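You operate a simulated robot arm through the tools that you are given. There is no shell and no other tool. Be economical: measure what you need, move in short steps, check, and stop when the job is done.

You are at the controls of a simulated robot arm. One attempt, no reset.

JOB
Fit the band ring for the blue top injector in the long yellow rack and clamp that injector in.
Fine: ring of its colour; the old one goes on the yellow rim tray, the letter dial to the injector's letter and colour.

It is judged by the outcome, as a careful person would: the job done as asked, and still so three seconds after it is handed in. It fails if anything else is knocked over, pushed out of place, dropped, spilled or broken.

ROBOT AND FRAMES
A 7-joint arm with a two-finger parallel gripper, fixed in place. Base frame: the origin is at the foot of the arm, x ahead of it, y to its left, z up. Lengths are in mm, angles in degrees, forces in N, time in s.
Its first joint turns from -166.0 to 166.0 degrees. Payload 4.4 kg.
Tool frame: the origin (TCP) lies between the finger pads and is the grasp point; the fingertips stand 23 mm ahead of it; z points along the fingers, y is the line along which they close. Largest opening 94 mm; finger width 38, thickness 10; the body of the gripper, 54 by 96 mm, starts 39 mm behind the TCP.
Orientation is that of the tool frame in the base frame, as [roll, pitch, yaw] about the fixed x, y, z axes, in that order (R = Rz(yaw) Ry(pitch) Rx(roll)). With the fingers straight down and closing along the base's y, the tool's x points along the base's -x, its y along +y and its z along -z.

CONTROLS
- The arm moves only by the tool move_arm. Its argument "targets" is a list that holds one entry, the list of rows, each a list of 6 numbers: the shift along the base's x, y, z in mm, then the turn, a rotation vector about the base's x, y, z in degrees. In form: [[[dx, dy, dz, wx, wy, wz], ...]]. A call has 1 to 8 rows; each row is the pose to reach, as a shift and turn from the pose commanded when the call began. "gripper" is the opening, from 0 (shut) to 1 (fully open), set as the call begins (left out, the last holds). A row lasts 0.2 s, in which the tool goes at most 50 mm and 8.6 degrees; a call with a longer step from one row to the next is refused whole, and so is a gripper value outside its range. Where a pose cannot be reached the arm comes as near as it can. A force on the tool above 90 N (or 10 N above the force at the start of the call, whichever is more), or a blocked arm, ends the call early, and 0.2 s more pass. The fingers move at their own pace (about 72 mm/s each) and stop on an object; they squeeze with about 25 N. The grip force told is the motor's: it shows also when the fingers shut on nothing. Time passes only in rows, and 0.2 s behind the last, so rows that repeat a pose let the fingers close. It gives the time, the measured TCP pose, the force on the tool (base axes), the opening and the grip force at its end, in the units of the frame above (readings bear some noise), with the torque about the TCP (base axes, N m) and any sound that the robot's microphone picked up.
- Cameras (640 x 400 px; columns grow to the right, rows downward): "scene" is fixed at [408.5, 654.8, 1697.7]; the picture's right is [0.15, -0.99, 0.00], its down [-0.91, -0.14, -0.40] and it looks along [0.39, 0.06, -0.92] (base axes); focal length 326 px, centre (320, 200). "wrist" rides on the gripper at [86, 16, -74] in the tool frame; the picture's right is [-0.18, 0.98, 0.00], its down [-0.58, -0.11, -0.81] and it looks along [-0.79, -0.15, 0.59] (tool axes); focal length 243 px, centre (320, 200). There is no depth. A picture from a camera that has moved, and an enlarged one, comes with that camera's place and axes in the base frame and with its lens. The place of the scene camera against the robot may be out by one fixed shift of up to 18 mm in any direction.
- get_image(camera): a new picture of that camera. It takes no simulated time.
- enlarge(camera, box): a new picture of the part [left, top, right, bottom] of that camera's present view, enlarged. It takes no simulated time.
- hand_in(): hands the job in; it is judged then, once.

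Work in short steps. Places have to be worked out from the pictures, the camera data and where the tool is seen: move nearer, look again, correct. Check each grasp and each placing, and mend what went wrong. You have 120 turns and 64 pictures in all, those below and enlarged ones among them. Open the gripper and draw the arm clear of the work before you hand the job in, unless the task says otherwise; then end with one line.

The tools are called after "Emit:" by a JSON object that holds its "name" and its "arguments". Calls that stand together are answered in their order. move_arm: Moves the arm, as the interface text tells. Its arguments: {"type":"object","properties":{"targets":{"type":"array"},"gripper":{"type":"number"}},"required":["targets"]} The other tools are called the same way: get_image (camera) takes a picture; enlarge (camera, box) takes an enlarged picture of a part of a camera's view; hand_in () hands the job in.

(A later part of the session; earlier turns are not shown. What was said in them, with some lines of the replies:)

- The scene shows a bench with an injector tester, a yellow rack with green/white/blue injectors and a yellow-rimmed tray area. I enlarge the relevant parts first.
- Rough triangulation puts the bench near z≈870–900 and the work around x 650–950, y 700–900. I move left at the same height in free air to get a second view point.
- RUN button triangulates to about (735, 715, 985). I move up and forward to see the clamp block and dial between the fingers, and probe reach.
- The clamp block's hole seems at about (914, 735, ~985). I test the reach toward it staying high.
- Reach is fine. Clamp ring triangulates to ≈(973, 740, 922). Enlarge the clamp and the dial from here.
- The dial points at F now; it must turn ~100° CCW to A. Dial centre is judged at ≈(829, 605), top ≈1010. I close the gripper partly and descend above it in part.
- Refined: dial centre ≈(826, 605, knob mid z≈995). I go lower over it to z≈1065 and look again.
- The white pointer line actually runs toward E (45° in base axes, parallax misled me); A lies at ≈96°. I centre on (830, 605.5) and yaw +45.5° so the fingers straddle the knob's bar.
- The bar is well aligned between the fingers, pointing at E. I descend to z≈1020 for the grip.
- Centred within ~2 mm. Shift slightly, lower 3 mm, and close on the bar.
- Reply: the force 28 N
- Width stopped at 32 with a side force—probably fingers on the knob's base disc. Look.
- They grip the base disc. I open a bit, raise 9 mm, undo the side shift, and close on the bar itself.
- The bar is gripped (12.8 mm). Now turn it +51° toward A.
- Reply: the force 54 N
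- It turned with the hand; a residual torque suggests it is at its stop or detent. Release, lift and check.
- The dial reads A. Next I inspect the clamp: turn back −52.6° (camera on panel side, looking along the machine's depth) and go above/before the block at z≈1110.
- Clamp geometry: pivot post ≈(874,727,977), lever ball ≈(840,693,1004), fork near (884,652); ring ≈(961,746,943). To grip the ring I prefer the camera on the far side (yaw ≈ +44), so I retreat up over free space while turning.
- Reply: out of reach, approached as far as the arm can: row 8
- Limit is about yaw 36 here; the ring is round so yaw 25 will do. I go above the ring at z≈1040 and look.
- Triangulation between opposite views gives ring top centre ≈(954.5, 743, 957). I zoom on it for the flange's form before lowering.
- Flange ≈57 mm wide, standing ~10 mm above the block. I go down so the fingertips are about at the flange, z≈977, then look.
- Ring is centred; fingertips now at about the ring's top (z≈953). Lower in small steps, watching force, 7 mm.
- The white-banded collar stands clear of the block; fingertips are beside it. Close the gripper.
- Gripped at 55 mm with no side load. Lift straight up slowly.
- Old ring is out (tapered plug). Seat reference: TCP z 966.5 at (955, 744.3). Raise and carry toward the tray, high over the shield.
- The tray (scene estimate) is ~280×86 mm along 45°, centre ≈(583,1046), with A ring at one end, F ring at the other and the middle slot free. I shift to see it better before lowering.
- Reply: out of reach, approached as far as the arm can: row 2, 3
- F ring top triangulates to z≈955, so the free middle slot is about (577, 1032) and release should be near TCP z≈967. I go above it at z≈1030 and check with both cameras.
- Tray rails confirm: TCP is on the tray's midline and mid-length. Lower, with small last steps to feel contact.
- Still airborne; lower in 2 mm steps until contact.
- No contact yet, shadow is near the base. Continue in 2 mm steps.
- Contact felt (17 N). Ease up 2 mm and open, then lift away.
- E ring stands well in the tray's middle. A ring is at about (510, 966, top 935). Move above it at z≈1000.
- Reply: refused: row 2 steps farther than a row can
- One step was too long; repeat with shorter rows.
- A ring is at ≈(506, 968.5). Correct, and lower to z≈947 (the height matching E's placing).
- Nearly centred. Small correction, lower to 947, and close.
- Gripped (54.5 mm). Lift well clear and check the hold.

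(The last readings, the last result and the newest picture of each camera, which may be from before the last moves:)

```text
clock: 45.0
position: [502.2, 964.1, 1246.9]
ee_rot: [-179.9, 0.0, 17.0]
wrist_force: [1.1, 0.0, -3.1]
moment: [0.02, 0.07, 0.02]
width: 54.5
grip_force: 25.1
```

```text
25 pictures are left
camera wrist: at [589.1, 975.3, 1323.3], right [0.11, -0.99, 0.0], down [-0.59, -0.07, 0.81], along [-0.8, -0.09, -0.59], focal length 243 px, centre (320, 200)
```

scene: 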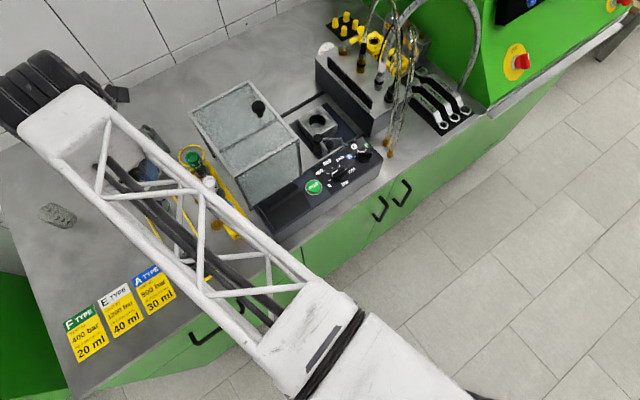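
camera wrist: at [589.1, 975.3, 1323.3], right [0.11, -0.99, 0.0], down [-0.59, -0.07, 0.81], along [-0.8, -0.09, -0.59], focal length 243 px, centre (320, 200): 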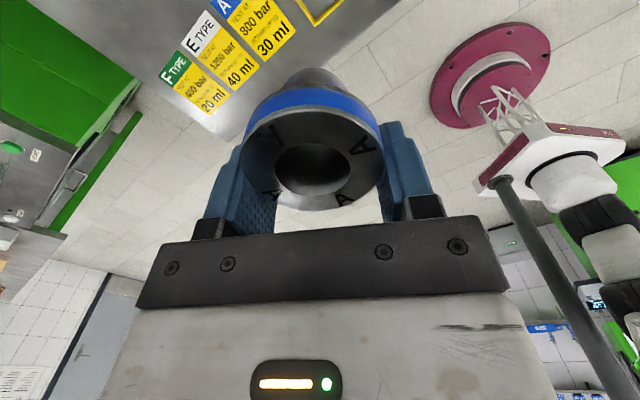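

The A ring appears held off-centre (~15 mm toward the camera) and too low: its top was at z≈955, not 935. I set it back down where it stood, and regrip higher and centred.

Emit:
{"name": "move_arm", "arguments": {"targets": [[[0, 0, -50, 0, 0, 0], [0, 0, -100, 0, 0, 0], [0, 0, -150, 0, 0, 0], [0, 0, -200, 0, 0, 0], [0, 0, -245, 0, 0, 0], [0, 0, -275, 0, 0, 0], [0, 0, -290, 0, 0, 0], [0, 0, -295, 0, 0, 0]]]}}

Emit:
{"name": "move_arm", "arguments": {"targets": [[[0, 0, -2, 0, 0, 0], [0, 0, -4, 0, 0, 0]]]}}

```text
clock: 46.8
position: [500.8, 964.3, 952.8]
ee_rot: [-180.0, 0.1, 17.1]
wrist_force: [0.8, -0.1, -1.9]
moment: [0.01, 0.01, -0.01]
width: 54.4
grip_force: 25.2
```

```text
clock: 47.4
position: [501.4, 965.2, 947.7]
ee_rot: [179.9, 0.0, 17.1]
wrist_force: [-0.7, 0.7, -2.5]
moment: [0.0, 0.03, -0.01]
width: 54.6
grip_force: 25.3
```

Emit:
{"name": "move_arm", "arguments": {"targets": [[[0, 0, -1.5, 0, 0, 0], [0, 0, -3, 0, 0, 0]]]}}

```text
clock: 48.0
position: [502.3, 965.8, 947.8]
ee_rot: [-179.9, -0.1, 17.2]
wrist_force: [-0.1, -5.2, 13.0]
moment: [-0.27, 0.07, 0.03]
width: 54.3
grip_force: 24.7
```

Contact felt. Release with the fingers open, then rise to 968 and shift +15 mm toward the camera side.

Emit:
{"name": "move_arm", "arguments": {"targets": [[[0, 0, 1, 0, 0, 0], [0, 0, 1, 0, 0, 0], [0, 0, 1, 0, 0, 0], [0, 0, 10, 0, 0, 0], [0, 0, 22, 0, 0, 0], [8, 2, 30, 0, 0, 0], [15, 4.6, 30, 0, 0, 0]]], "gripper": 1.0}}

Emit:
{"name": "get_image", "arguments": {"camera": "wrist"}}

```text
clock: 49.6
position: [515.9, 970.7, 975.4]
ee_rot: [-180.0, 0.0, 17.1]
wrist_force: [-0.4, 0.5, -0.4]
moment: [0.02, 0.01, -0.02]
width: 94.0
grip_force: 0.0
```

```text
24 pictures are left
camera wrist: at [602.9, 980.6, 1051.3], right [0.11, -0.99, 0.0], down [-0.59, -0.07, 0.81], along [-0.8, -0.09, -0.59], focal length 243 px, centre (320, 200)
```

wrist: 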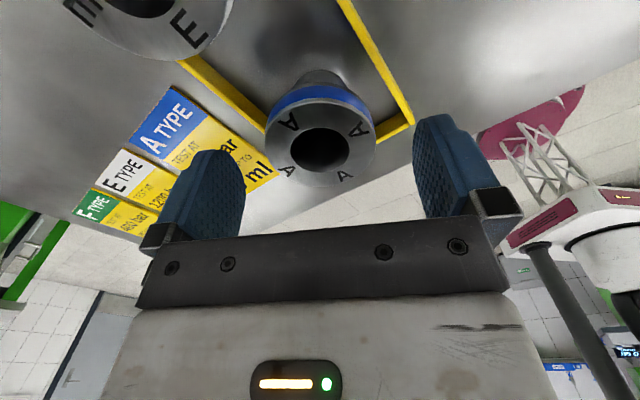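

Ring A now matches exactly the view E had when centred (top z≈955). Lower to 966.5 and grip.

Emit:
{"name": "move_arm", "arguments": {"targets": [[[0, 0, -4, 0, 0, 0], [0, 0, -9, 0, 0, 0], [0, 0, -9, 0, 0, 0]]]}}

Emit:
{"name": "move_arm", "arguments": {"targets": [[[0, 0, 0, 0, 0, 0], [0, 0, 0, 0, 0, 0], [0, 0, 0, 0, 0, 0], [0, 0, 0, 0, 0, 0]]], "gripper": 0.3}}

Emit:
{"name": "move_arm", "arguments": {"targets": [[[0, 0, 6, 0, 0, 0], [0, 0, 20, 0, 0, 0], [0, 0, 50, 0, 0, 0], [0, 0, 95, 0, 0, 0], [0, 0, 145, 0, 0, 0], [0, 0, 195, 0, 0, 0], [0, 0, 245, 0, 0, 0], [0, 0, 285, 0, 0, 0]]]}}

Emit:
{"name": "get_image", "arguments": {"camera": "wrist"}}

```text
clock: 50.4
position: [516.6, 971.1, 966.1]
ee_rot: [180.0, 0.1, 17.1]
wrist_force: [1.7, -0.7, -0.1]
moment: [0.01, -0.01, 0.02]
width: 93.8
grip_force: 0.1
```

```text
clock: 51.4
position: [516.0, 970.6, 965.6]
ee_rot: [-180.0, 0.1, 17.1]
wrist_force: [-0.3, 0.2, -0.8]
moment: [0.03, 0.0, -0.01]
width: 54.7
grip_force: 24.8
```

```text
clock: 53.2
position: [520.2, 973.1, 1249.2]
ee_rot: [179.9, 0.0, 17.1]
wrist_force: [0.7, 0.5, -3.4]
moment: [-0.01, -0.01, -0.01]
width: 54.6
grip_force: 25.4
```

```text
23 pictures are left
camera wrist: at [608.0, 982.9, 1326.2], right [0.11, -0.99, 0.0], down [-0.59, -0.07, 0.81], along [-0.8, -0.09, -0.59], focal length 243 px, centre (320, 200)
```

wrist: 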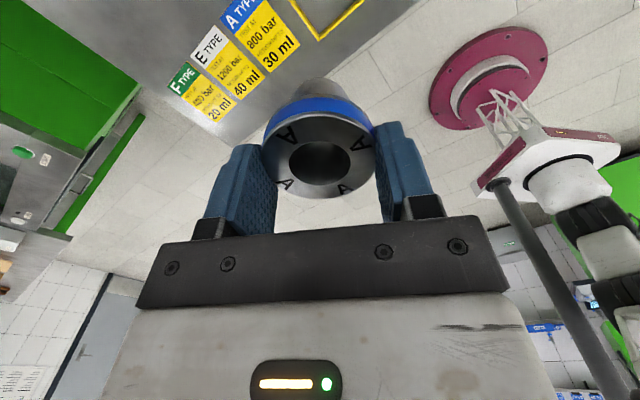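

Held just as E was. Carry to the block gently, at z≈1275 over the shield.

Emit:
{"name": "move_arm", "arguments": {"targets": [[[12, -6, 8, 0, 0, 0], [36, -19, 18, 0, 0, 0], [66, -35, 25, 0, 0, 0], [98, -52, 25, 0, 0, 0], [130, -68, 25, 0, 0, 0], [162, -85, 25, 0, 0, 0], [190, -100, 25, 0, 0, 0], [208, -110, 25, 0, 0, 0]]]}}

Emit:
{"name": "move_arm", "arguments": {"targets": [[[14, -8, 0, 0, 0, 0], [42, -22, 0, 0, 0, 0], [76, -40, 0, 0, 0, 0], [110, -58, 0, 0, 0, 0], [145, -76, -5, 0, 0, 0], [180, -95, -15, 0, 0, 0], [208, -110, -35, 0, 0, 0], [225, -118, -60, 0, 0, 0]]]}}

Emit:
{"name": "move_arm", "arguments": {"targets": [[[2, -1, -20, 0, 0, 0], [2, -1, -50, 0, 0, 0], [2, -1, -85, 0, 0, 0], [2, -1, -120, 0, 0, 0], [2, -1, -145, 0, 0, 0], [2, -1, -160, 0, 0, 0], [2, -1, -168, 0, 0, 0]]]}}

Emit:
{"name": "get_image", "arguments": {"camera": "wrist"}}

```text
clock: 55.0
position: [724.0, 859.6, 1277.7]
ee_rot: [179.9, 0.0, 17.2]
wrist_force: [0.3, -0.3, -1.3]
moment: [-0.02, 0.0, 0.01]
width: 54.4
grip_force: 24.9
```

```text
clock: 56.8
position: [949.3, 741.7, 1217.8]
ee_rot: [-180.0, 0.1, 17.2]
wrist_force: [0.4, 0.1, -1.7]
moment: [0.0, -0.04, -0.02]
width: 54.1
grip_force: 25.1
```

```text
clock: 58.4
position: [951.7, 741.9, 1049.4]
ee_rot: [179.9, 0.0, 17.1]
wrist_force: [-0.3, -0.2, -1.9]
moment: [-0.02, 0.01, 0.0]
width: 54.5
grip_force: 25.3
```

```text
22 pictures are left
camera wrist: at [1038.3, 752.4, 1124.5], right [0.11, -0.99, 0.0], down [-0.59, -0.07, 0.81], along [-0.8, -0.09, -0.59], focal length 243 px, centre (320, 200)
```

wrist: 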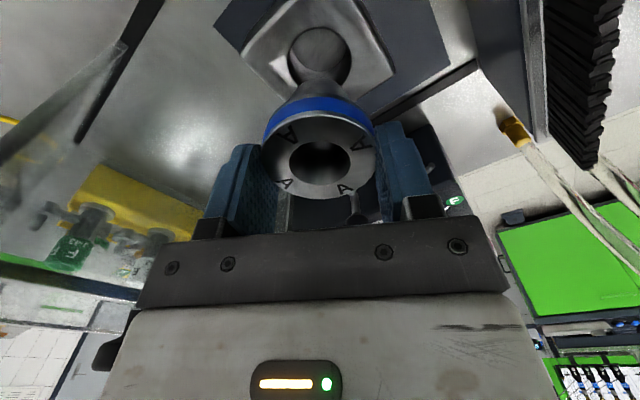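

Alignment is close; correct by (+3, +2.5) and lower into the socket, ending in small steps.

Emit:
{"name": "move_arm", "arguments": {"targets": [[[2, 1.5, -5, 0, 0, 0], [3, 2.5, -15, 0, 0, 0], [3, 2.5, -30, 0, 0, 0], [3, 2.5, -45, 0, 0, 0], [3, 2.5, -58, 0, 0, 0], [3, 2.5, -66, 0, 0, 0], [3, 2.5, -72, 0, 0, 0], [3, 2.5, -76, 0, 0, 0]]]}}

```text
clock: 60.2
position: [955.5, 744.9, 973.8]
ee_rot: [-180.0, 0.0, 17.1]
wrist_force: [-0.1, 0.0, -2.7]
moment: [0.0, -0.03, -0.02]
width: 53.8
grip_force: 25.1
```

Emit:
{"name": "move_arm", "arguments": {"targets": [[[0, 0, -2, 0, 0, 0], [0, 0, -4, 0, 0, 0], [0, 0, -6, 0, 0, 0], [0, 0, -8, 0, 0, 0]]]}}

```text
clock: 61.2
position: [955.2, 743.8, 966.4]
ee_rot: [179.9, -0.1, 17.1]
wrist_force: [1.6, 2.5, 8.4]
moment: [-0.16, 0.2, 0.02]
width: 54.1
grip_force: 25.2
```

Contact at the same height where E sat. Open and lift a little, then look.

Emit:
{"name": "move_arm", "arguments": {"targets": [[[0, 0, -1, 0, 0, 0], [0, 0, 0, 0, 0, 0], [0, 0, 0, 0, 0, 0], [0, 0, 10, 0, 0, 0], [0, 0, 40, 0, 0, 0], [0, 0, 69, 0, 0, 0]]], "gripper": 1.0}}

Emit:
{"name": "get_image", "arguments": {"camera": "wrist"}}

Emit:
{"name": "enlarge", "arguments": {"camera": "scene", "box": [130, 120, 270, 300]}}

```text
clock: 62.6
position: [955.1, 743.6, 1033.1]
ee_rot: [180.0, 0.2, 17.2]
wrist_force: [0.1, -0.3, -1.6]
moment: [0.01, -0.03, -0.02]
width: 94.1
grip_force: 0.0
```

```text
21 pictures are left
camera wrist: at [1042.4, 754.0, 1108.7], right [0.11, -0.99, 0.0], down [-0.59, -0.07, 0.81], along [-0.8, -0.09, -0.59], focal length 243 px, centre (320, 200)
```

wrist: 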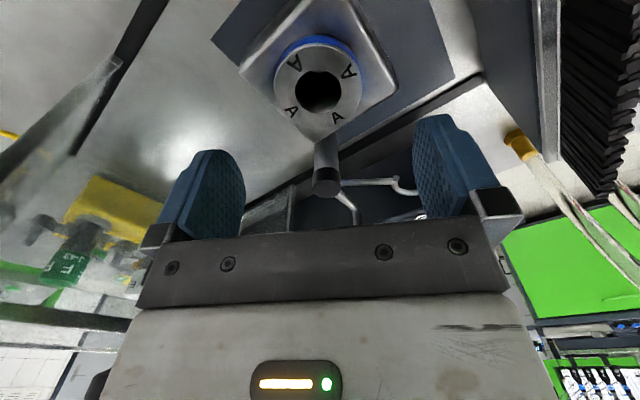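

```text
2.22 times, centred on (200, 210) of scene
camera zoom: at [408.5, 654.8, 1697.7], right [0.15, -0.99, 0.0], down [-0.91, -0.14, -0.4], along [0.39, 0.06, -0.92], focal length 724 px, centre (587, 178)
```

zoom: 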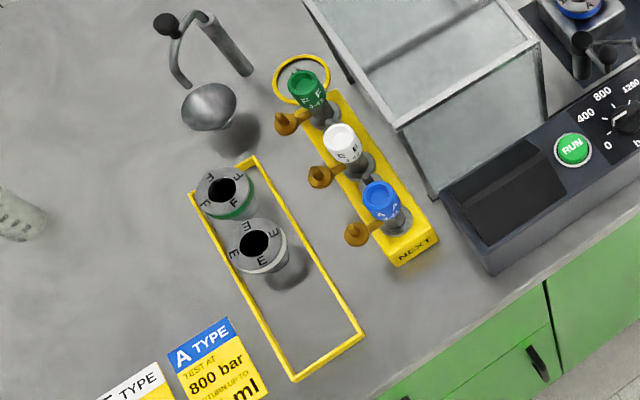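

A ring sits in the block, E ring upright in the tray. Next, fly over to the blue injector (≈(626, 892)) at z≈1170 and inspect.

Emit:
{"name": "move_arm", "arguments": {"targets": [[[0, 0, 48, 0, 0, 0], [0, 0, 96, 0, 0, 0], [-10, 4, 144, 0, 0, 0], [-45, 20, 172, 0, 0, 0], [-85, 38, 180, 0, 0, 0], [-128, 58, 180, 0, 0, 0], [-170, 77, 180, 0, 0, 0], [-212, 96, 180, 0, 0, 0]]]}}

Emit:
{"name": "move_arm", "arguments": {"targets": [[[-38, 17, 0, 0, 0, 0], [-76, 35, 0, 0, 0, 0], [-105, 48, -15, 0, 0, 0], [-110, 52, -50, 0, 0, 0]]]}}

Emit:
{"name": "get_image", "arguments": {"camera": "wrist"}}

```text
clock: 64.4
position: [744.5, 840.4, 1212.7]
ee_rot: [-180.0, 0.0, 17.1]
wrist_force: [0.4, 0.5, 0.7]
moment: [0.0, 0.01, 0.03]
width: 94.0
grip_force: 0.1
```

```text
clock: 65.4
position: [632.4, 890.4, 1164.6]
ee_rot: [-179.8, -0.1, 17.1]
wrist_force: [0.6, -0.4, 1.0]
moment: [0.01, -0.03, 0.01]
width: 94.0
grip_force: 0.1
```

```text
19 pictures are left
camera wrist: at [720.0, 901.1, 1240.5], right [0.11, -0.99, 0.0], down [-0.59, -0.07, 0.81], along [-0.8, -0.09, -0.59], focal length 243 px, centre (320, 200)
```

wrist: 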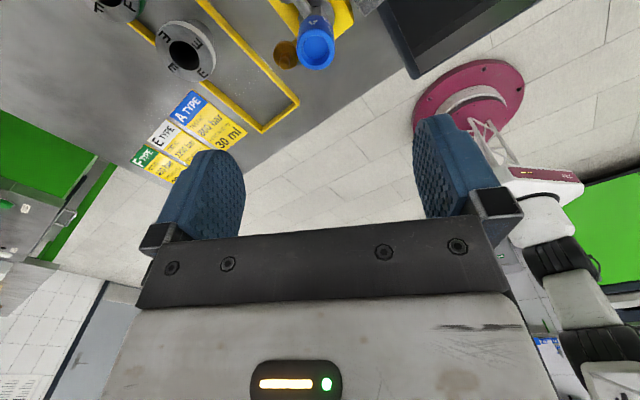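

Blue cap top is at ≈(633, 895, 1017), Ø≈30. With this yaw the camera would meet the shield (top ≈1090), so I rotate −153° to have the camera on the free front side (yaw −136).

Emit:
{"name": "move_arm", "arguments": {"targets": [[[0, 0, 10, 0, 0, -8], [0, 0, 20, 0, 0, -16.5], [0, 0, 20, 0, 0, -25], [0, 0, 20, 0, 0, -33.5], [0, 0, 20, 0, 0, -42], [0, 0, 20, 0, 0, -50.5], [0, 0, 20, 0, 0, -59], [0, 0, 20, 0, 0, -67]]]}}

Emit:
{"name": "move_arm", "arguments": {"targets": [[[0, 0, 0, 0, 0, -8.5], [0, 0, 0, 0, 0, -17], [0, 0, 0, 0, 0, -25.5], [0, 0, 0, 0, 0, -34], [0, 0, 0, 0, 0, -42.5], [0, 0, 0, 0, 0, -51], [0, 0, 0, 0, 0, -59.5], [0, 0, 0, 0, 0, -67]]]}}

Emit:
{"name": "move_arm", "arguments": {"targets": [[[-10, -10, -20, 0, 0, -8], [-25, -25, -40, 0, 0, -16], [-40, -40, -65, 0, 0, -19], [-40, -40, -90, 0, 0, -19]]]}}

Emit:
{"name": "get_image", "arguments": {"camera": "wrist"}}

```text
clock: 67.2
position: [632.5, 892.0, 1184.3]
ee_rot: [-180.0, -0.1, -50.0]
wrist_force: [-0.7, -1.3, 0.1]
moment: [0.0, 0.03, -0.05]
width: 94.0
grip_force: 0.0
```

```text
clock: 69.0
position: [632.8, 892.1, 1183.1]
ee_rot: [-179.9, 0.0, -117.1]
wrist_force: [0.0, -0.4, 0.3]
moment: [0.01, 0.01, 0.01]
width: 93.8
grip_force: 0.0
```

```text
clock: 70.0
position: [593.6, 852.7, 1092.2]
ee_rot: [-180.0, 0.1, -135.8]
wrist_force: [0.3, 0.0, 0.8]
moment: [0.03, -0.02, -0.03]
width: 94.0
grip_force: 0.2
```

```text
18 pictures are left
camera wrist: at [519.6, 804.5, 1167.8], right [-0.55, 0.83, 0.0], down [0.49, 0.33, 0.81], along [0.67, 0.45, -0.59], focal length 243 px, centre (320, 200)
```

wrist: 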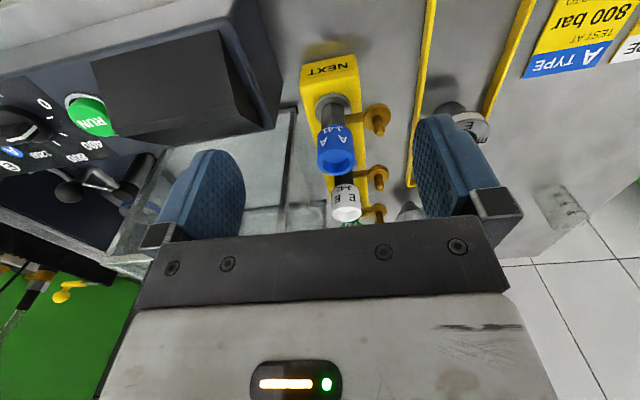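

Cap: axis ≈(634.5, 896), z 997–1020. The shield's corner is close on the +u side, so I'll grip with yaw 180 (closing along y), half open. Move above first.

Emit:
{"name": "move_arm", "arguments": {"targets": [[[0, 0, 5, 0, 0, -8], [0, 0, 5, 0, 0, -16], [10, 10, 5, 0, 0, -24], [20, 21, 5, 0, 0, -32], [31, 32, 5, 0, 0, -40], [41, 43, 5, 0, 0, -44.2], [41, 43, -15, 0, 0, -44.2]]], "gripper": 0.5}}

Emit:
{"name": "get_image", "arguments": {"camera": "wrist"}}

```text
clock: 71.6
position: [634.0, 894.7, 1078.9]
ee_rot: [180.0, 0.0, 179.9]
wrist_force: [1.0, -0.5, 0.0]
moment: [-0.03, 0.03, -0.01]
width: 46.9
grip_force: 0.0
```

```text
17 pictures are left
camera wrist: at [547.6, 912.3, 1154.1], right [0.19, 0.98, 0.0], down [0.58, -0.11, 0.81], along [0.79, -0.15, -0.59], focal length 243 px, centre (320, 200)
```

wrist: 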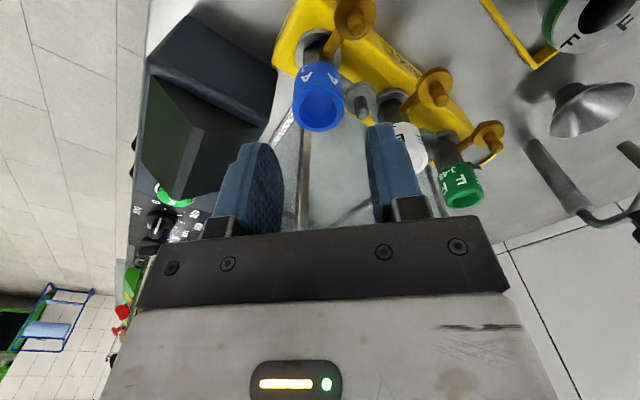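

Cap is centred in view. There's a grey side stub next to it; enlarge to judge its height before descending.

Emit:
{"name": "enlarge", "arguments": {"camera": "wrist", "box": [260, 20, 420, 145]}}

```text
3.20 times, centred on (340, 82) of wrist
camera zoom: at [547.6, 912.3, 1154.1], right [0.19, 0.98, 0.0], down [0.58, -0.11, 0.81], along [0.79, -0.15, -0.59], focal length 776 px, centre (256, 576)
```

zoom: 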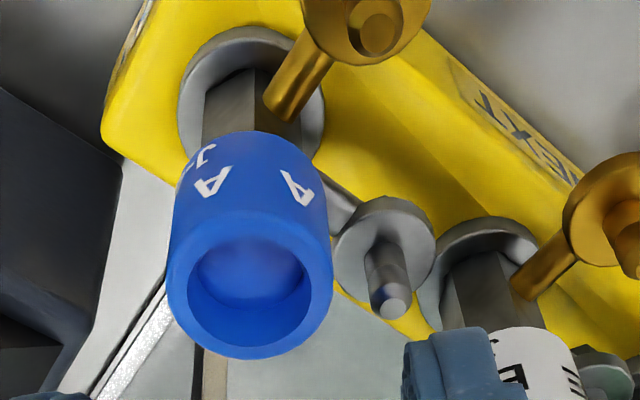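

The stub's pin tip is at about z 994, 38 mm out, just outside the fingers' path. I'll stop with fingertips at ≈1001 (TCP 1024), opening 40 mm.

Emit:
{"name": "move_arm", "arguments": {"targets": [[[0.5, 1, -15, 0, 0, 0], [0.5, 1, -30, 0, 0, 0], [0.5, 1, -43, 0, 0, 0], [0.5, 1, -52, 0, 0, 0], [0.5, 1, -54, 0, 0, 0]]], "gripper": 0.43}}

Emit:
{"name": "get_image", "arguments": {"camera": "wrist"}}

```text
clock: 72.8
position: [635.0, 893.0, 1023.3]
ee_rot: [180.0, 0.0, 179.8]
wrist_force: [0.2, -0.9, 0.5]
moment: [0.03, -0.02, -0.06]
width: 40.4
grip_force: 0.0
```

```text
15 pictures are left
camera wrist: at [547.8, 911.8, 1099.4], right [0.19, 0.98, 0.0], down [0.58, -0.11, 0.81], along [0.79, -0.15, -0.59], focal length 243 px, centre (320, 200)
```

wrist: 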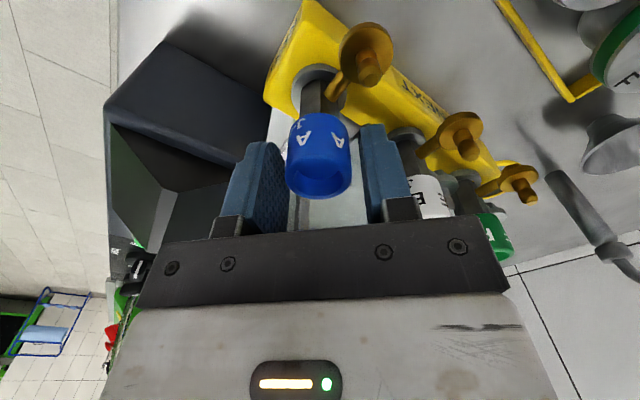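

Cap sits centred between the fingers, its top at TCP height. Close and check grip.

Emit:
{"name": "move_arm", "arguments": {"targets": [[[0, 0, 0, 0, 0, 0], [0, 0, 0, 0, 0, 0], [0, 0, 0, 0, 0, 0]]], "gripper": 0.15}}

Emit:
{"name": "move_arm", "arguments": {"targets": [[[0, 0, 3, 0, 0, 0], [0, 0, 8, 0, 0, 0], [0, 0, 15, 0, 0, 0], [0, 0, 25, 0, 0, 0]]]}}

```text
clock: 73.6
position: [634.2, 895.9, 1023.5]
ee_rot: [-180.0, -0.1, 179.9]
wrist_force: [0.2, -0.1, 0.8]
moment: [-0.05, 0.03, 0.0]
width: 31.8
grip_force: 24.9
```

```text
clock: 74.6
position: [634.2, 896.1, 1050.3]
ee_rot: [-180.0, 0.0, 179.9]
wrist_force: [-0.3, -0.3, -2.6]
moment: [0.0, 0.01, -0.02]
width: 31.9
grip_force: 24.9
```

Held (31.9 mm, ~3 N). Lift on and look.

Emit:
{"name": "move_arm", "arguments": {"targets": [[[0, 0, 12, 0, 0, 0], [0, 0, 35, 0, 0, 0], [0, 0, 65, 0, 0, 0], [0, 0, 100, 0, 0, 0], [0, 0, 140, 0, 0, 0], [0, 0, 180, 0, 0, 0], [0, 0, 215, 0, 0, 0], [0, 0, 235, 0, 0, 0]]]}}

Emit:
{"name": "get_image", "arguments": {"camera": "wrist"}}

Emit:
{"name": "get_image", "arguments": {"camera": "scene"}}

```text
clock: 76.4
position: [635.7, 895.6, 1283.2]
ee_rot: [-180.0, -0.1, 179.9]
wrist_force: [0.4, 0.2, -4.0]
moment: [-0.03, -0.04, 0.01]
width: 31.7
grip_force: 24.5
```

```text
14 pictures are left
camera wrist: at [548.6, 911.9, 1359.7], right [0.19, 0.98, 0.0], down [0.58, -0.11, 0.81], along [0.79, -0.15, -0.59], focal length 243 px, centre (320, 200)
```

wrist: 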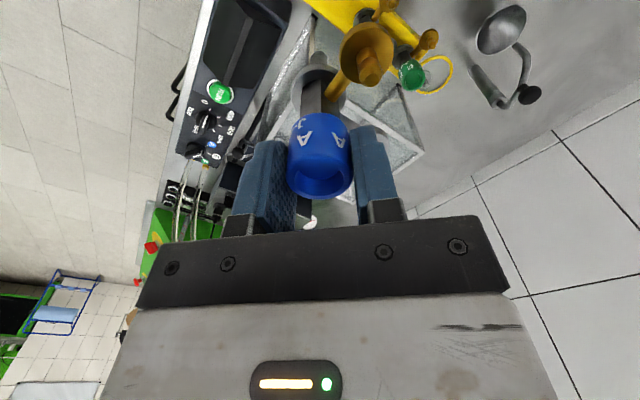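

```text
13 pictures are left
```

scene: 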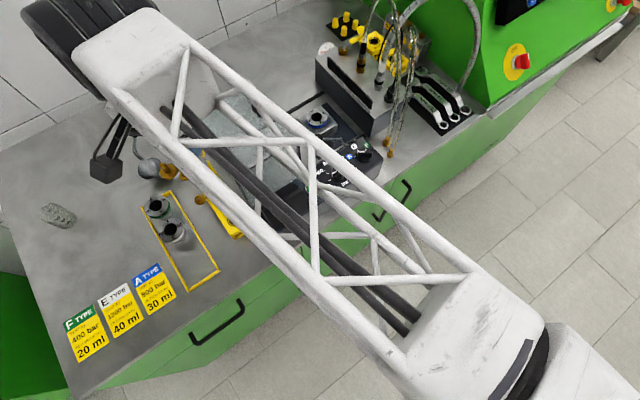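

Injector held upright; its tip may reach ~190 mm below the TCP, so I route around the front of the shield over the panel rather than over the shield's knob.

Emit:
{"name": "move_arm", "arguments": {"targets": [[[8, -16, 0, 0, 0, 0], [24, -48, 0, 0, 0, 0], [40, -80, 0, 0, 0, 0], [56, -108, 0, 0, 0, 0], [78, -136, 0, 0, 0, 0], [102, -164, 0, 0, 0, 0], [126, -186, 0, 0, 0, 0], [144, -198, 0, 0, 0, 0]]]}}

Emit:
{"name": "move_arm", "arguments": {"targets": [[[14, -2, 0, 0, 0, 0], [44, -4, -5, 0, 0, 0], [76, 2, -15, 0, 0, 0], [106, 14, -28, 0, 0, 0], [132, 28, -42, 0, 0, 0], [154, 40, -55, 0, 0, 0], [170, 45, -65, 0, 0, 0], [175, 47, -72, 0, 0, 0]]]}}

Emit:
{"name": "get_image", "arguments": {"camera": "wrist"}}

Emit:
{"name": "enlarge", "arguments": {"camera": "scene", "box": [250, 50, 410, 150]}}

```text
clock: 78.2
position: [778.6, 698.7, 1285.5]
ee_rot: [179.9, 0.0, 180.0]
wrist_force: [-0.1, -0.4, -3.7]
moment: [-0.02, -0.01, -0.02]
width: 31.9
grip_force: 24.9
```

```text
clock: 80.0
position: [952.8, 745.3, 1212.6]
ee_rot: [180.0, -0.1, -180.0]
wrist_force: [-0.4, 0.7, -2.2]
moment: [0.0, 0.04, -0.04]
width: 31.8
grip_force: 24.8
```

```text
12 pictures are left
camera wrist: at [866.6, 762.6, 1288.7], right [0.19, 0.98, 0.0], down [0.58, -0.11, 0.81], along [0.79, -0.15, -0.59], focal length 243 px, centre (320, 200)
```

wrist: 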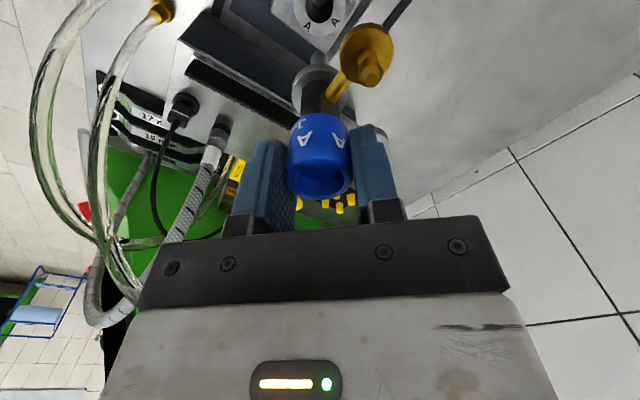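

```text
4.00 times, centred on (330, 100) of scene
camera zoom: at [408.5, 654.8, 1697.7], right [0.15, -0.99, 0.0], down [-0.91, -0.14, -0.4], along [0.39, 0.06, -0.92], focal length 1304 px, centre (280, 600)
```

zoom: 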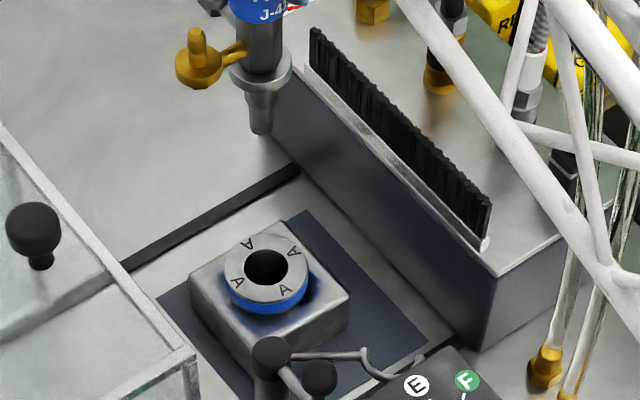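

Injector's tip hangs over the ring hole. Lower to z≈1100 (tip just above the ring) and check alignment.

Emit:
{"name": "move_arm", "arguments": {"targets": [[[0.5, -0.3, -15, 0, 0, 0], [0.5, -0.3, -40, 0, 0, 0], [0.5, -0.3, -68, 0, 0, 0], [0.5, -0.3, -90, 0, 0, 0], [0.5, -0.3, -105, 0, 0, 0], [0.5, -0.3, -112, 0, 0, 0]]]}}

Emit:
{"name": "enlarge", "arguments": {"camera": "wrist", "box": [220, 20, 420, 170]}}

Emit:
{"name": "enlarge", "arguments": {"camera": "scene", "box": [270, 80, 370, 160]}}

```text
clock: 81.4
position: [953.6, 745.2, 1099.7]
ee_rot: [-180.0, 0.0, 179.9]
wrist_force: [-0.4, -0.2, -2.3]
moment: [0.0, 0.0, 0.0]
width: 32.1
grip_force: 25.1
```

```text
2.67 times, centred on (320, 95) of wrist
camera zoom: at [867.3, 761.3, 1176.4], right [0.19, 0.98, 0.0], down [0.58, -0.11, 0.81], along [0.79, -0.15, -0.59], focal length 647 px, centre (320, 480)
```

zoom: 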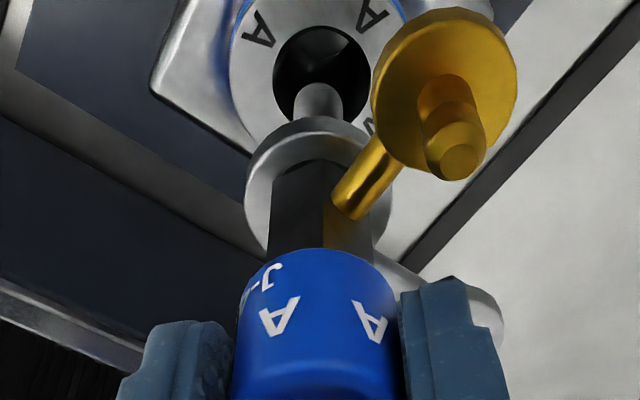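

```text
5.00 times, centred on (320, 120) of scene
camera zoom: at [408.5, 654.8, 1697.7], right [0.15, -0.99, 0.0], down [-0.91, -0.14, -0.4], along [0.39, 0.06, -0.92], focal length 1630 px, centre (320, 600)
```

zoom: 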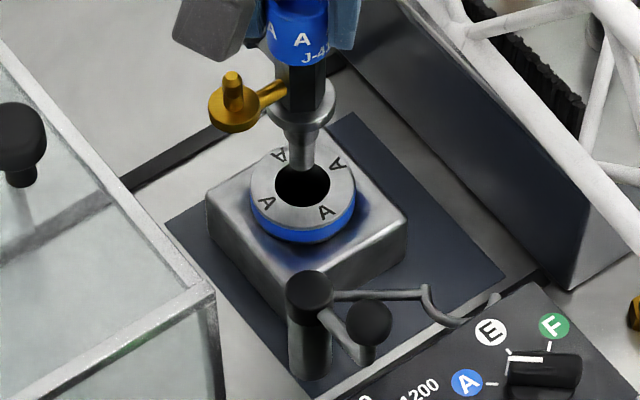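

Tip is aligned over the hole. Lower in steps until the collar seats.

Emit:
{"name": "move_arm", "arguments": {"targets": [[[0.5, -0.3, -6, 0, 0, 0], [0.5, -0.3, -13, 0, 0, 0], [0.5, -0.3, -20, 0, 0, 0], [0.5, -0.3, -27, 0, 0, 0], [0.5, -0.3, -34, 0, 0, 0], [0.5, -0.3, -40, 0, 0, 0]]]}}

```text
clock: 82.8
position: [955.0, 744.2, 1060.1]
ee_rot: [180.0, 0.0, 179.8]
wrist_force: [-0.1, 0.1, -3.5]
moment: [-0.02, -0.01, 0.01]
width: 31.9
grip_force: 25.3
```

Emit:
{"name": "move_arm", "arguments": {"targets": [[[0, 0, -3, 0, 0, 0], [0, 0, -6, 0, 0, 0], [0, 0, -9, 0, 0, 0], [0, 0, -12, 0, 0, 0], [0, 0, -15, 0, 0, 0], [0, 0, -18, 0, 0, 0], [0, 0, -21, 0, 0, 0]]]}}

```text
clock: 84.4
position: [954.5, 744.7, 1040.8]
ee_rot: [180.0, 0.0, 180.0]
wrist_force: [0.4, -0.4, -2.1]
moment: [-0.01, -0.02, -0.06]
width: 31.4
grip_force: 25.0
```

Emit:
{"name": "move_arm", "arguments": {"targets": [[[0, 0, -2, 0, 0, 0], [0, 0, -4, 0, 0, 0], [0, 0, -6, 0, 0, 0], [0, 0, -8, 0, 0, 0], [0, 0, -10, 0, 0, 0]]]}}

Emit:
{"name": "enlarge", "arguments": {"camera": "wrist", "box": [220, 20, 420, 170]}}

```text
clock: 85.6
position: [954.2, 744.9, 1032.5]
ee_rot: [179.9, 0.1, 179.9]
wrist_force: [-3.5, 0.3, 10.1]
moment: [-0.19, 0.49, -0.02]
width: 32.0
grip_force: 24.5
```

```text
2.67 times, centred on (320, 95) of wrist
camera zoom: at [867.5, 761.0, 1108.2], right [0.19, 0.98, 0.0], down [0.58, -0.11, 0.81], along [0.79, -0.15, -0.59], focal length 647 px, centre (320, 480)
```

zoom: 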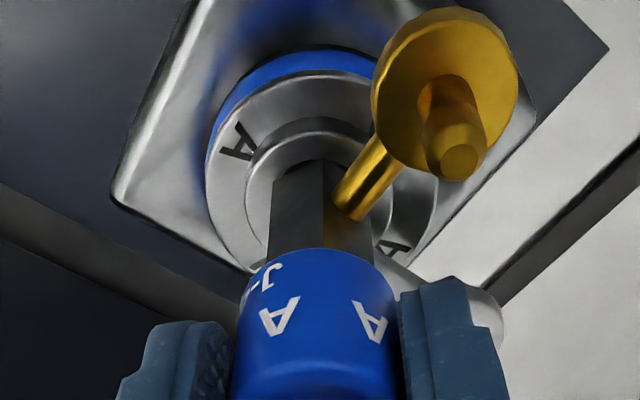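

Collar seated on the ring (≈13 N). Ease and open partly, then rise straight up.

Emit:
{"name": "move_arm", "arguments": {"targets": [[[0, 0, 1.5, 0, 0, 0], [0, 0, 1.5, 0, 0, 0], [0, 0, 1.5, 0, 0, 0], [0, 0, 12, 0, 0, 0], [0, 0, 35, 0, 0, 0], [0, 0, 70, 0, 0, 0], [0, 0, 110, 0, 0, 0]]], "gripper": 0.45}}

Emit:
{"name": "get_image", "arguments": {"camera": "wrist"}}

```text
clock: 87.2
position: [953.9, 742.9, 1138.7]
ee_rot: [180.0, 0.0, 179.9]
wrist_force: [0.0, 0.7, -1.5]
moment: [0.01, 0.01, 0.0]
width: 42.5
grip_force: 0.1
```

```text
7 pictures are left
camera wrist: at [867.4, 760.6, 1214.4], right [0.19, 0.98, 0.0], down [0.58, -0.11, 0.81], along [0.79, -0.15, -0.59], focal length 243 px, centre (320, 200)
```

wrist: 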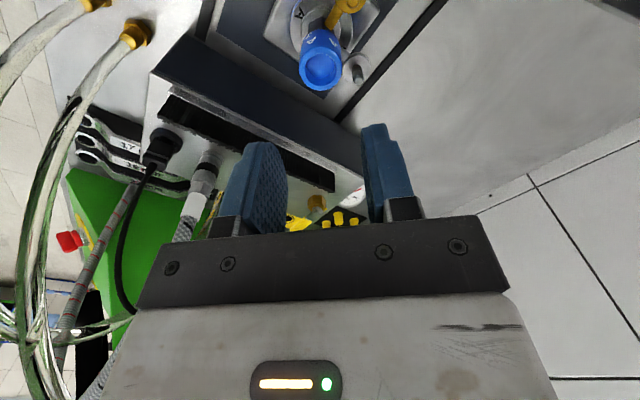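

Injector stands in the ring. Now the clamp lever: turn back to yaw −136 (fingers tangential to the lever) and go above the ball knob ≈(842, 692, 1004).

Emit:
{"name": "move_arm", "arguments": {"targets": [[[-15, -8, 0, 0, 0, 7.5], [-40, -18, 0, 0, 0, 15], [-65, -29, 0, 0, 0, 22.5], [-90, -40, -5, 0, 0, 30], [-112, -51, -25, 0, 0, 37.5], [-112, -51, -50, 0, 0, 44.2], [-112, -51, -65, 0, 0, 44.2]]], "gripper": 0.55}}

Emit:
{"name": "get_image", "arguments": {"camera": "wrist"}}

```text
clock: 88.8
position: [844.5, 694.0, 1075.3]
ee_rot: [-179.9, -0.1, -135.8]
wrist_force: [-0.5, -0.6, -0.3]
moment: [-0.01, 0.01, -0.01]
width: 51.8
grip_force: 0.1
```

```text
6 pictures are left
camera wrist: at [769.5, 645.7, 1150.7], right [-0.55, 0.83, 0.0], down [0.49, 0.33, 0.81], along [0.67, 0.45, -0.59], focal length 243 px, centre (320, 200)
```

wrist: 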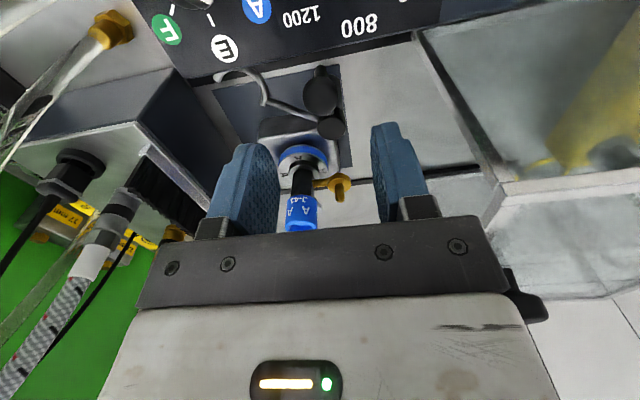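

Knob ball: (840.7, 692.7, 1002), pivot (875.5, 727), so radius 49 and needed swing ≈ +92°. Descend on the ball and close.

Emit:
{"name": "move_arm", "arguments": {"targets": [[[-2, -0.5, -18, 0, 0, 0], [-2, -0.5, -36, 0, 0, 0], [-2, -0.5, -50, 0, 0, 0], [-2, -0.5, -58, 0, 0, 0]]]}}

Emit:
{"name": "move_arm", "arguments": {"targets": [[[0, 0, 0, 0, 0, 0], [0, 0, 0, 0, 0, 0], [0, 0, 0, 0, 0, 0]]], "gripper": 0.1}}

```text
clock: 89.8
position: [840.8, 692.3, 1016.4]
ee_rot: [-179.9, 0.0, -135.9]
wrist_force: [1.1, 0.0, 0.1]
moment: [-0.02, 0.01, -0.01]
width: 51.7
grip_force: 0.0
```

```text
clock: 90.6
position: [840.3, 693.0, 1017.4]
ee_rot: [-179.9, -0.1, -136.0]
wrist_force: [3.4, -2.3, 0.0]
moment: [-0.02, -0.09, -0.05]
width: 22.1
grip_force: 44.8
```

Ball gripped (22 mm). Swing the lever the first 48° along its arc about the pivot.

Emit:
{"name": "move_arm", "arguments": {"targets": [[[5.1, -4.5, 0, 0, 0, 8], [10.8, -8.3, 0, 0, 0, 16], [17, -11.2, 0, 0, 0, 24], [23.5, -13.3, 0, 0, 0, 32], [30.2, -14.4, 0, 0, 0, 40], [37, -14.5, 0, 0, 0, 48]]]}}

Emit:
{"name": "get_image", "arguments": {"camera": "wrist"}}

```text
clock: 92.0
position: [877.6, 678.2, 1017.1]
ee_rot: [180.0, 0.1, -87.9]
wrist_force: [-3.4, -12.9, 1.6]
moment: [-0.55, 0.01, 0.2]
width: 21.9
grip_force: 44.7
```

```text
5 pictures are left
camera wrist: at [865.7, 591.4, 1092.5], right [-0.99, 0.15, 0.0], down [0.09, 0.59, 0.81], along [0.12, 0.8, -0.59], focal length 243 px, centre (320, 200)
```

wrist: 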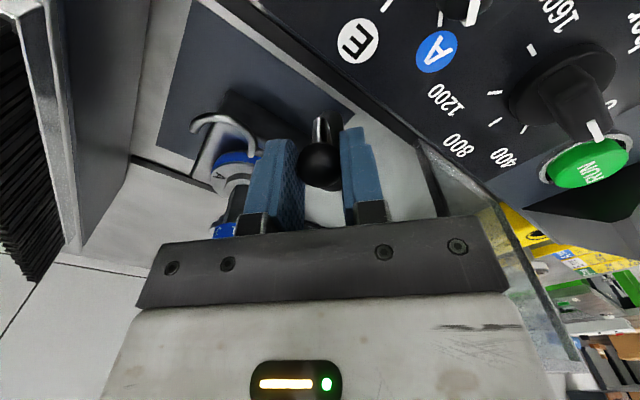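

The lever follows and the fork is halfway to the injector. Continue to θ=80° and read forces.

Emit:
{"name": "move_arm", "arguments": {"targets": [[[6.8, 0.7, 0, 0, 0, 8], [13.4, 2.5, 0, 0, 0, 16], [19.7, 5.1, 0, 0, 0, 24], [25.6, 8.5, 0, 0, 0, 32]]]}}

```text
clock: 93.0
position: [904.4, 687.2, 1016.6]
ee_rot: [-180.0, 0.0, -55.8]
wrist_force: [7.9, -6.3, 2.3]
moment: [-0.11, -0.2, -0.09]
width: 22.2
grip_force: 45.1
```

Forces low. Go on in 4° steps to 92°.

Emit:
{"name": "move_arm", "arguments": {"targets": [[[2.7, 2.1, 0, 0, 0, 4], [5.3, 4.3, 0, 0, 0, 8], [7.7, 6.7, 0, 0, 0, 12]]]}}

Emit:
{"name": "get_image", "arguments": {"camera": "wrist"}}

```text
clock: 93.8
position: [912.0, 692.1, 1015.9]
ee_rot: [179.9, 0.0, -43.9]
wrist_force: [22.9, -22.2, -1.3]
moment: [-0.36, -0.38, 0.03]
width: 22.3
grip_force: 45.5
```

```text
4 pictures are left
camera wrist: at [962.3, 621.5, 1092.5], right [-0.81, -0.58, 0.0], down [-0.34, 0.48, 0.81], along [-0.47, 0.66, -0.59], focal length 243 px, centre (320, 200)
```

wrist: 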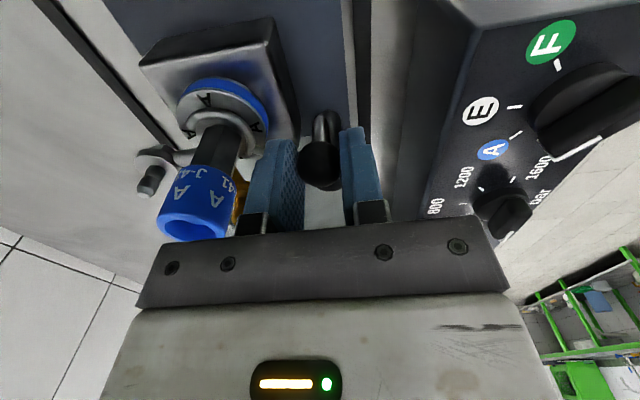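

Force is purely radial (arc radius slightly off), no end stop yet. I relax radially by 1 mm and go on a few degrees until tangential resistance shows.

Emit:
{"name": "move_arm", "arguments": {"targets": [[[1.9, 1.0, 0, 0, 0, 3], [3.3, 2.9, 0, 0, 0, 6]]]}}

Emit:
{"name": "enlarge", "arguments": {"camera": "wrist", "box": [120, 50, 300, 240]}}

```text
clock: 94.4
position: [912.1, 695.0, 1017.4]
ee_rot: [179.8, 0.1, -37.9]
wrist_force: [-46.0, -71.9, 4.2]
moment: [-1.15, 0.55, 0.08]
width: 22.2
grip_force: 45.0
```

```text
2.11 times, centred on (210, 145) of wrist
camera zoom: at [971.1, 629.7, 1092.4], right [-0.75, -0.66, 0.0], down [-0.39, 0.44, 0.81], along [-0.54, 0.6, -0.59], focal length 511 px, centre (552, 316)
```

zoom: 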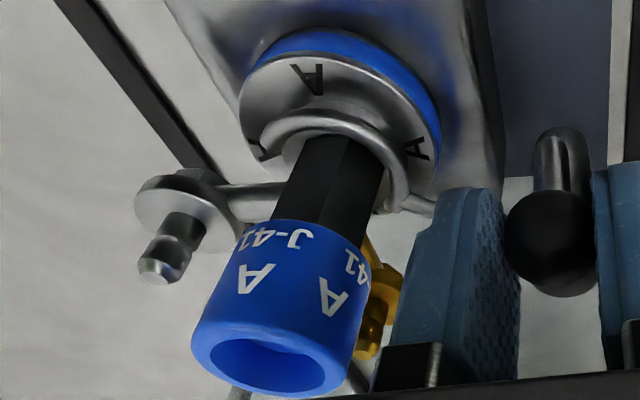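

Strong tangential resistance (~85 N): the fork sits around the injector's body over its collar—end stop. Ease back the command a bit and release, then rise.

Emit:
{"name": "move_arm", "arguments": {"targets": [[[-1.4, -1.7, 0, 0, 0, 0]]]}}

Emit:
{"name": "move_arm", "arguments": {"targets": [[[0, 0, 0, 0, 0, 0], [0, 0, 0, 0, 0, 0], [0, 0, 15, 0, 0, 0], [0, 0, 45, 0, 0, 0], [0, 0, 90, 0, 0, 0], [-20, -20, 130, 0, 0, 0], [-40, -40, 170, 0, 0, 0]]], "gripper": 0.5}}

Emit:
{"name": "enlarge", "arguments": {"camera": "wrist", "box": [120, 0, 340, 140]}}

```text
clock: 94.8
position: [913.0, 695.4, 1016.2]
ee_rot: [-180.0, 0.1, -37.9]
wrist_force: [-27.6, -52.5, -0.4]
moment: [-0.34, 0.92, -0.05]
width: 22.4
grip_force: 45.0
```

```text
clock: 96.4
position: [871.5, 654.1, 1184.6]
ee_rot: [179.8, 0.0, -37.8]
wrist_force: [-0.3, 0.4, -1.8]
moment: [-0.01, 0.02, 0.0]
width: 47.0
grip_force: 0.1
```

```text
2.86 times, centred on (230, 70) of wrist
camera zoom: at [929.3, 589.1, 1259.4], right [-0.75, -0.66, 0.0], down [-0.39, 0.44, 0.81], along [-0.54, 0.6, -0.59], focal length 693 px, centre (577, 571)
```

zoom: 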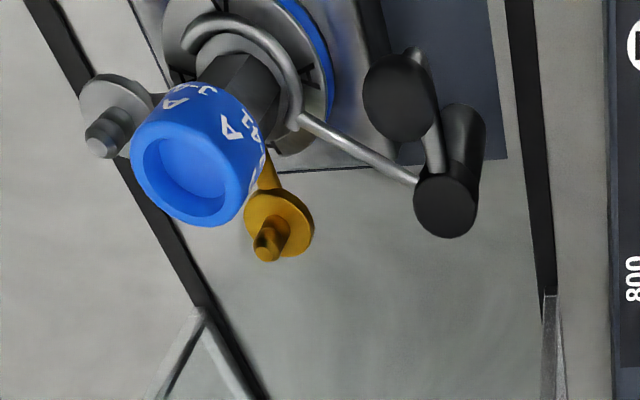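

The fork encloses the injector over its collar and stays there. Withdraw the arm clear and take a final scene look.

Emit:
{"name": "move_arm", "arguments": {"targets": [[[-20, -10, 20, 0, 0, 0], [-50, -30, 40, 0, 0, 0], [-85, -55, 50, 0, 0, 0], [-120, -85, 50, 0, 0, 0], [-155, -115, 50, 0, 0, 0], [-190, -145, 50, 0, 0, 0], [-225, -175, 50, 0, 0, 0], [-255, -205, 50, 0, 0, 0]]], "gripper": 1.0}}

Emit:
{"name": "enlarge", "arguments": {"camera": "scene", "box": [130, 70, 410, 300]}}

```text
clock: 98.2
position: [617.9, 448.3, 1233.8]
ee_rot: [179.9, 0.0, -37.8]
wrist_force: [0.2, 0.1, -0.3]
moment: [0.0, 0.02, 0.01]
width: 94.2
grip_force: 0.2
```

```text
1.74 times, centred on (270, 185) of scene
camera zoom: at [408.5, 654.8, 1697.7], right [0.15, -0.99, 0.0], down [-0.91, -0.14, -0.4], along [0.39, 0.06, -0.92], focal length 567 px, centre (407, 226)
```

zoom: 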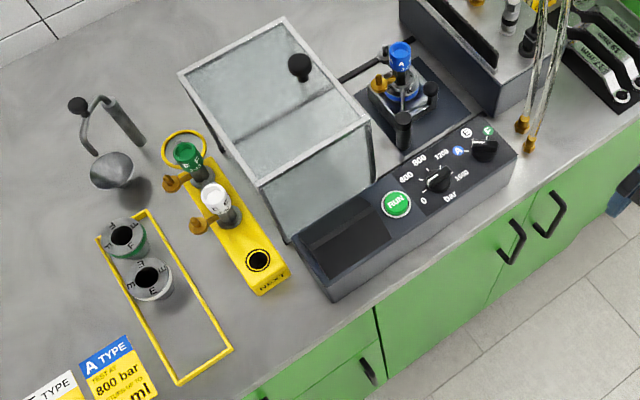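

All in place. One last check of the dial and clamp.

Emit:
{"name": "enlarge", "arguments": {"camera": "scene", "box": [285, 85, 385, 180]}}

```text
4.21 times, centred on (335, 132) of scene
camera zoom: at [408.5, 654.8, 1697.7], right [0.15, -0.99, 0.0], down [-0.91, -0.14, -0.4], along [0.39, 0.06, -0.92], focal length 1372 px, centre (257, 484)
```

zoom: 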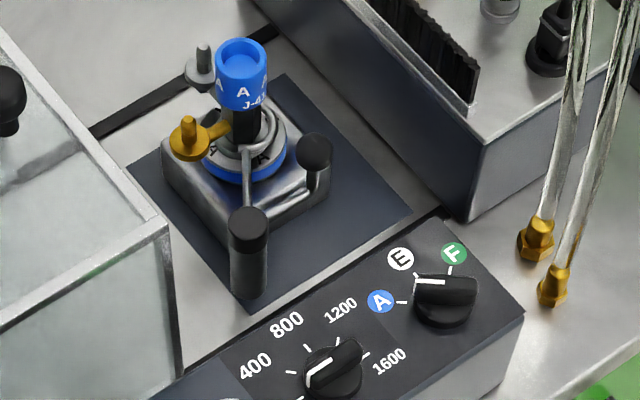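

The pointer runs parallel to the A tick, and the ring, injector and fork are set. Handing in.

Emit:
{"name": "hand_in", "arguments": {}}

```text
The job is handed in.
```

The blue A ring is fitted with the blue injector clamped in it, the old E ring stands on the yellow rim tray, and the letter dial is on A.
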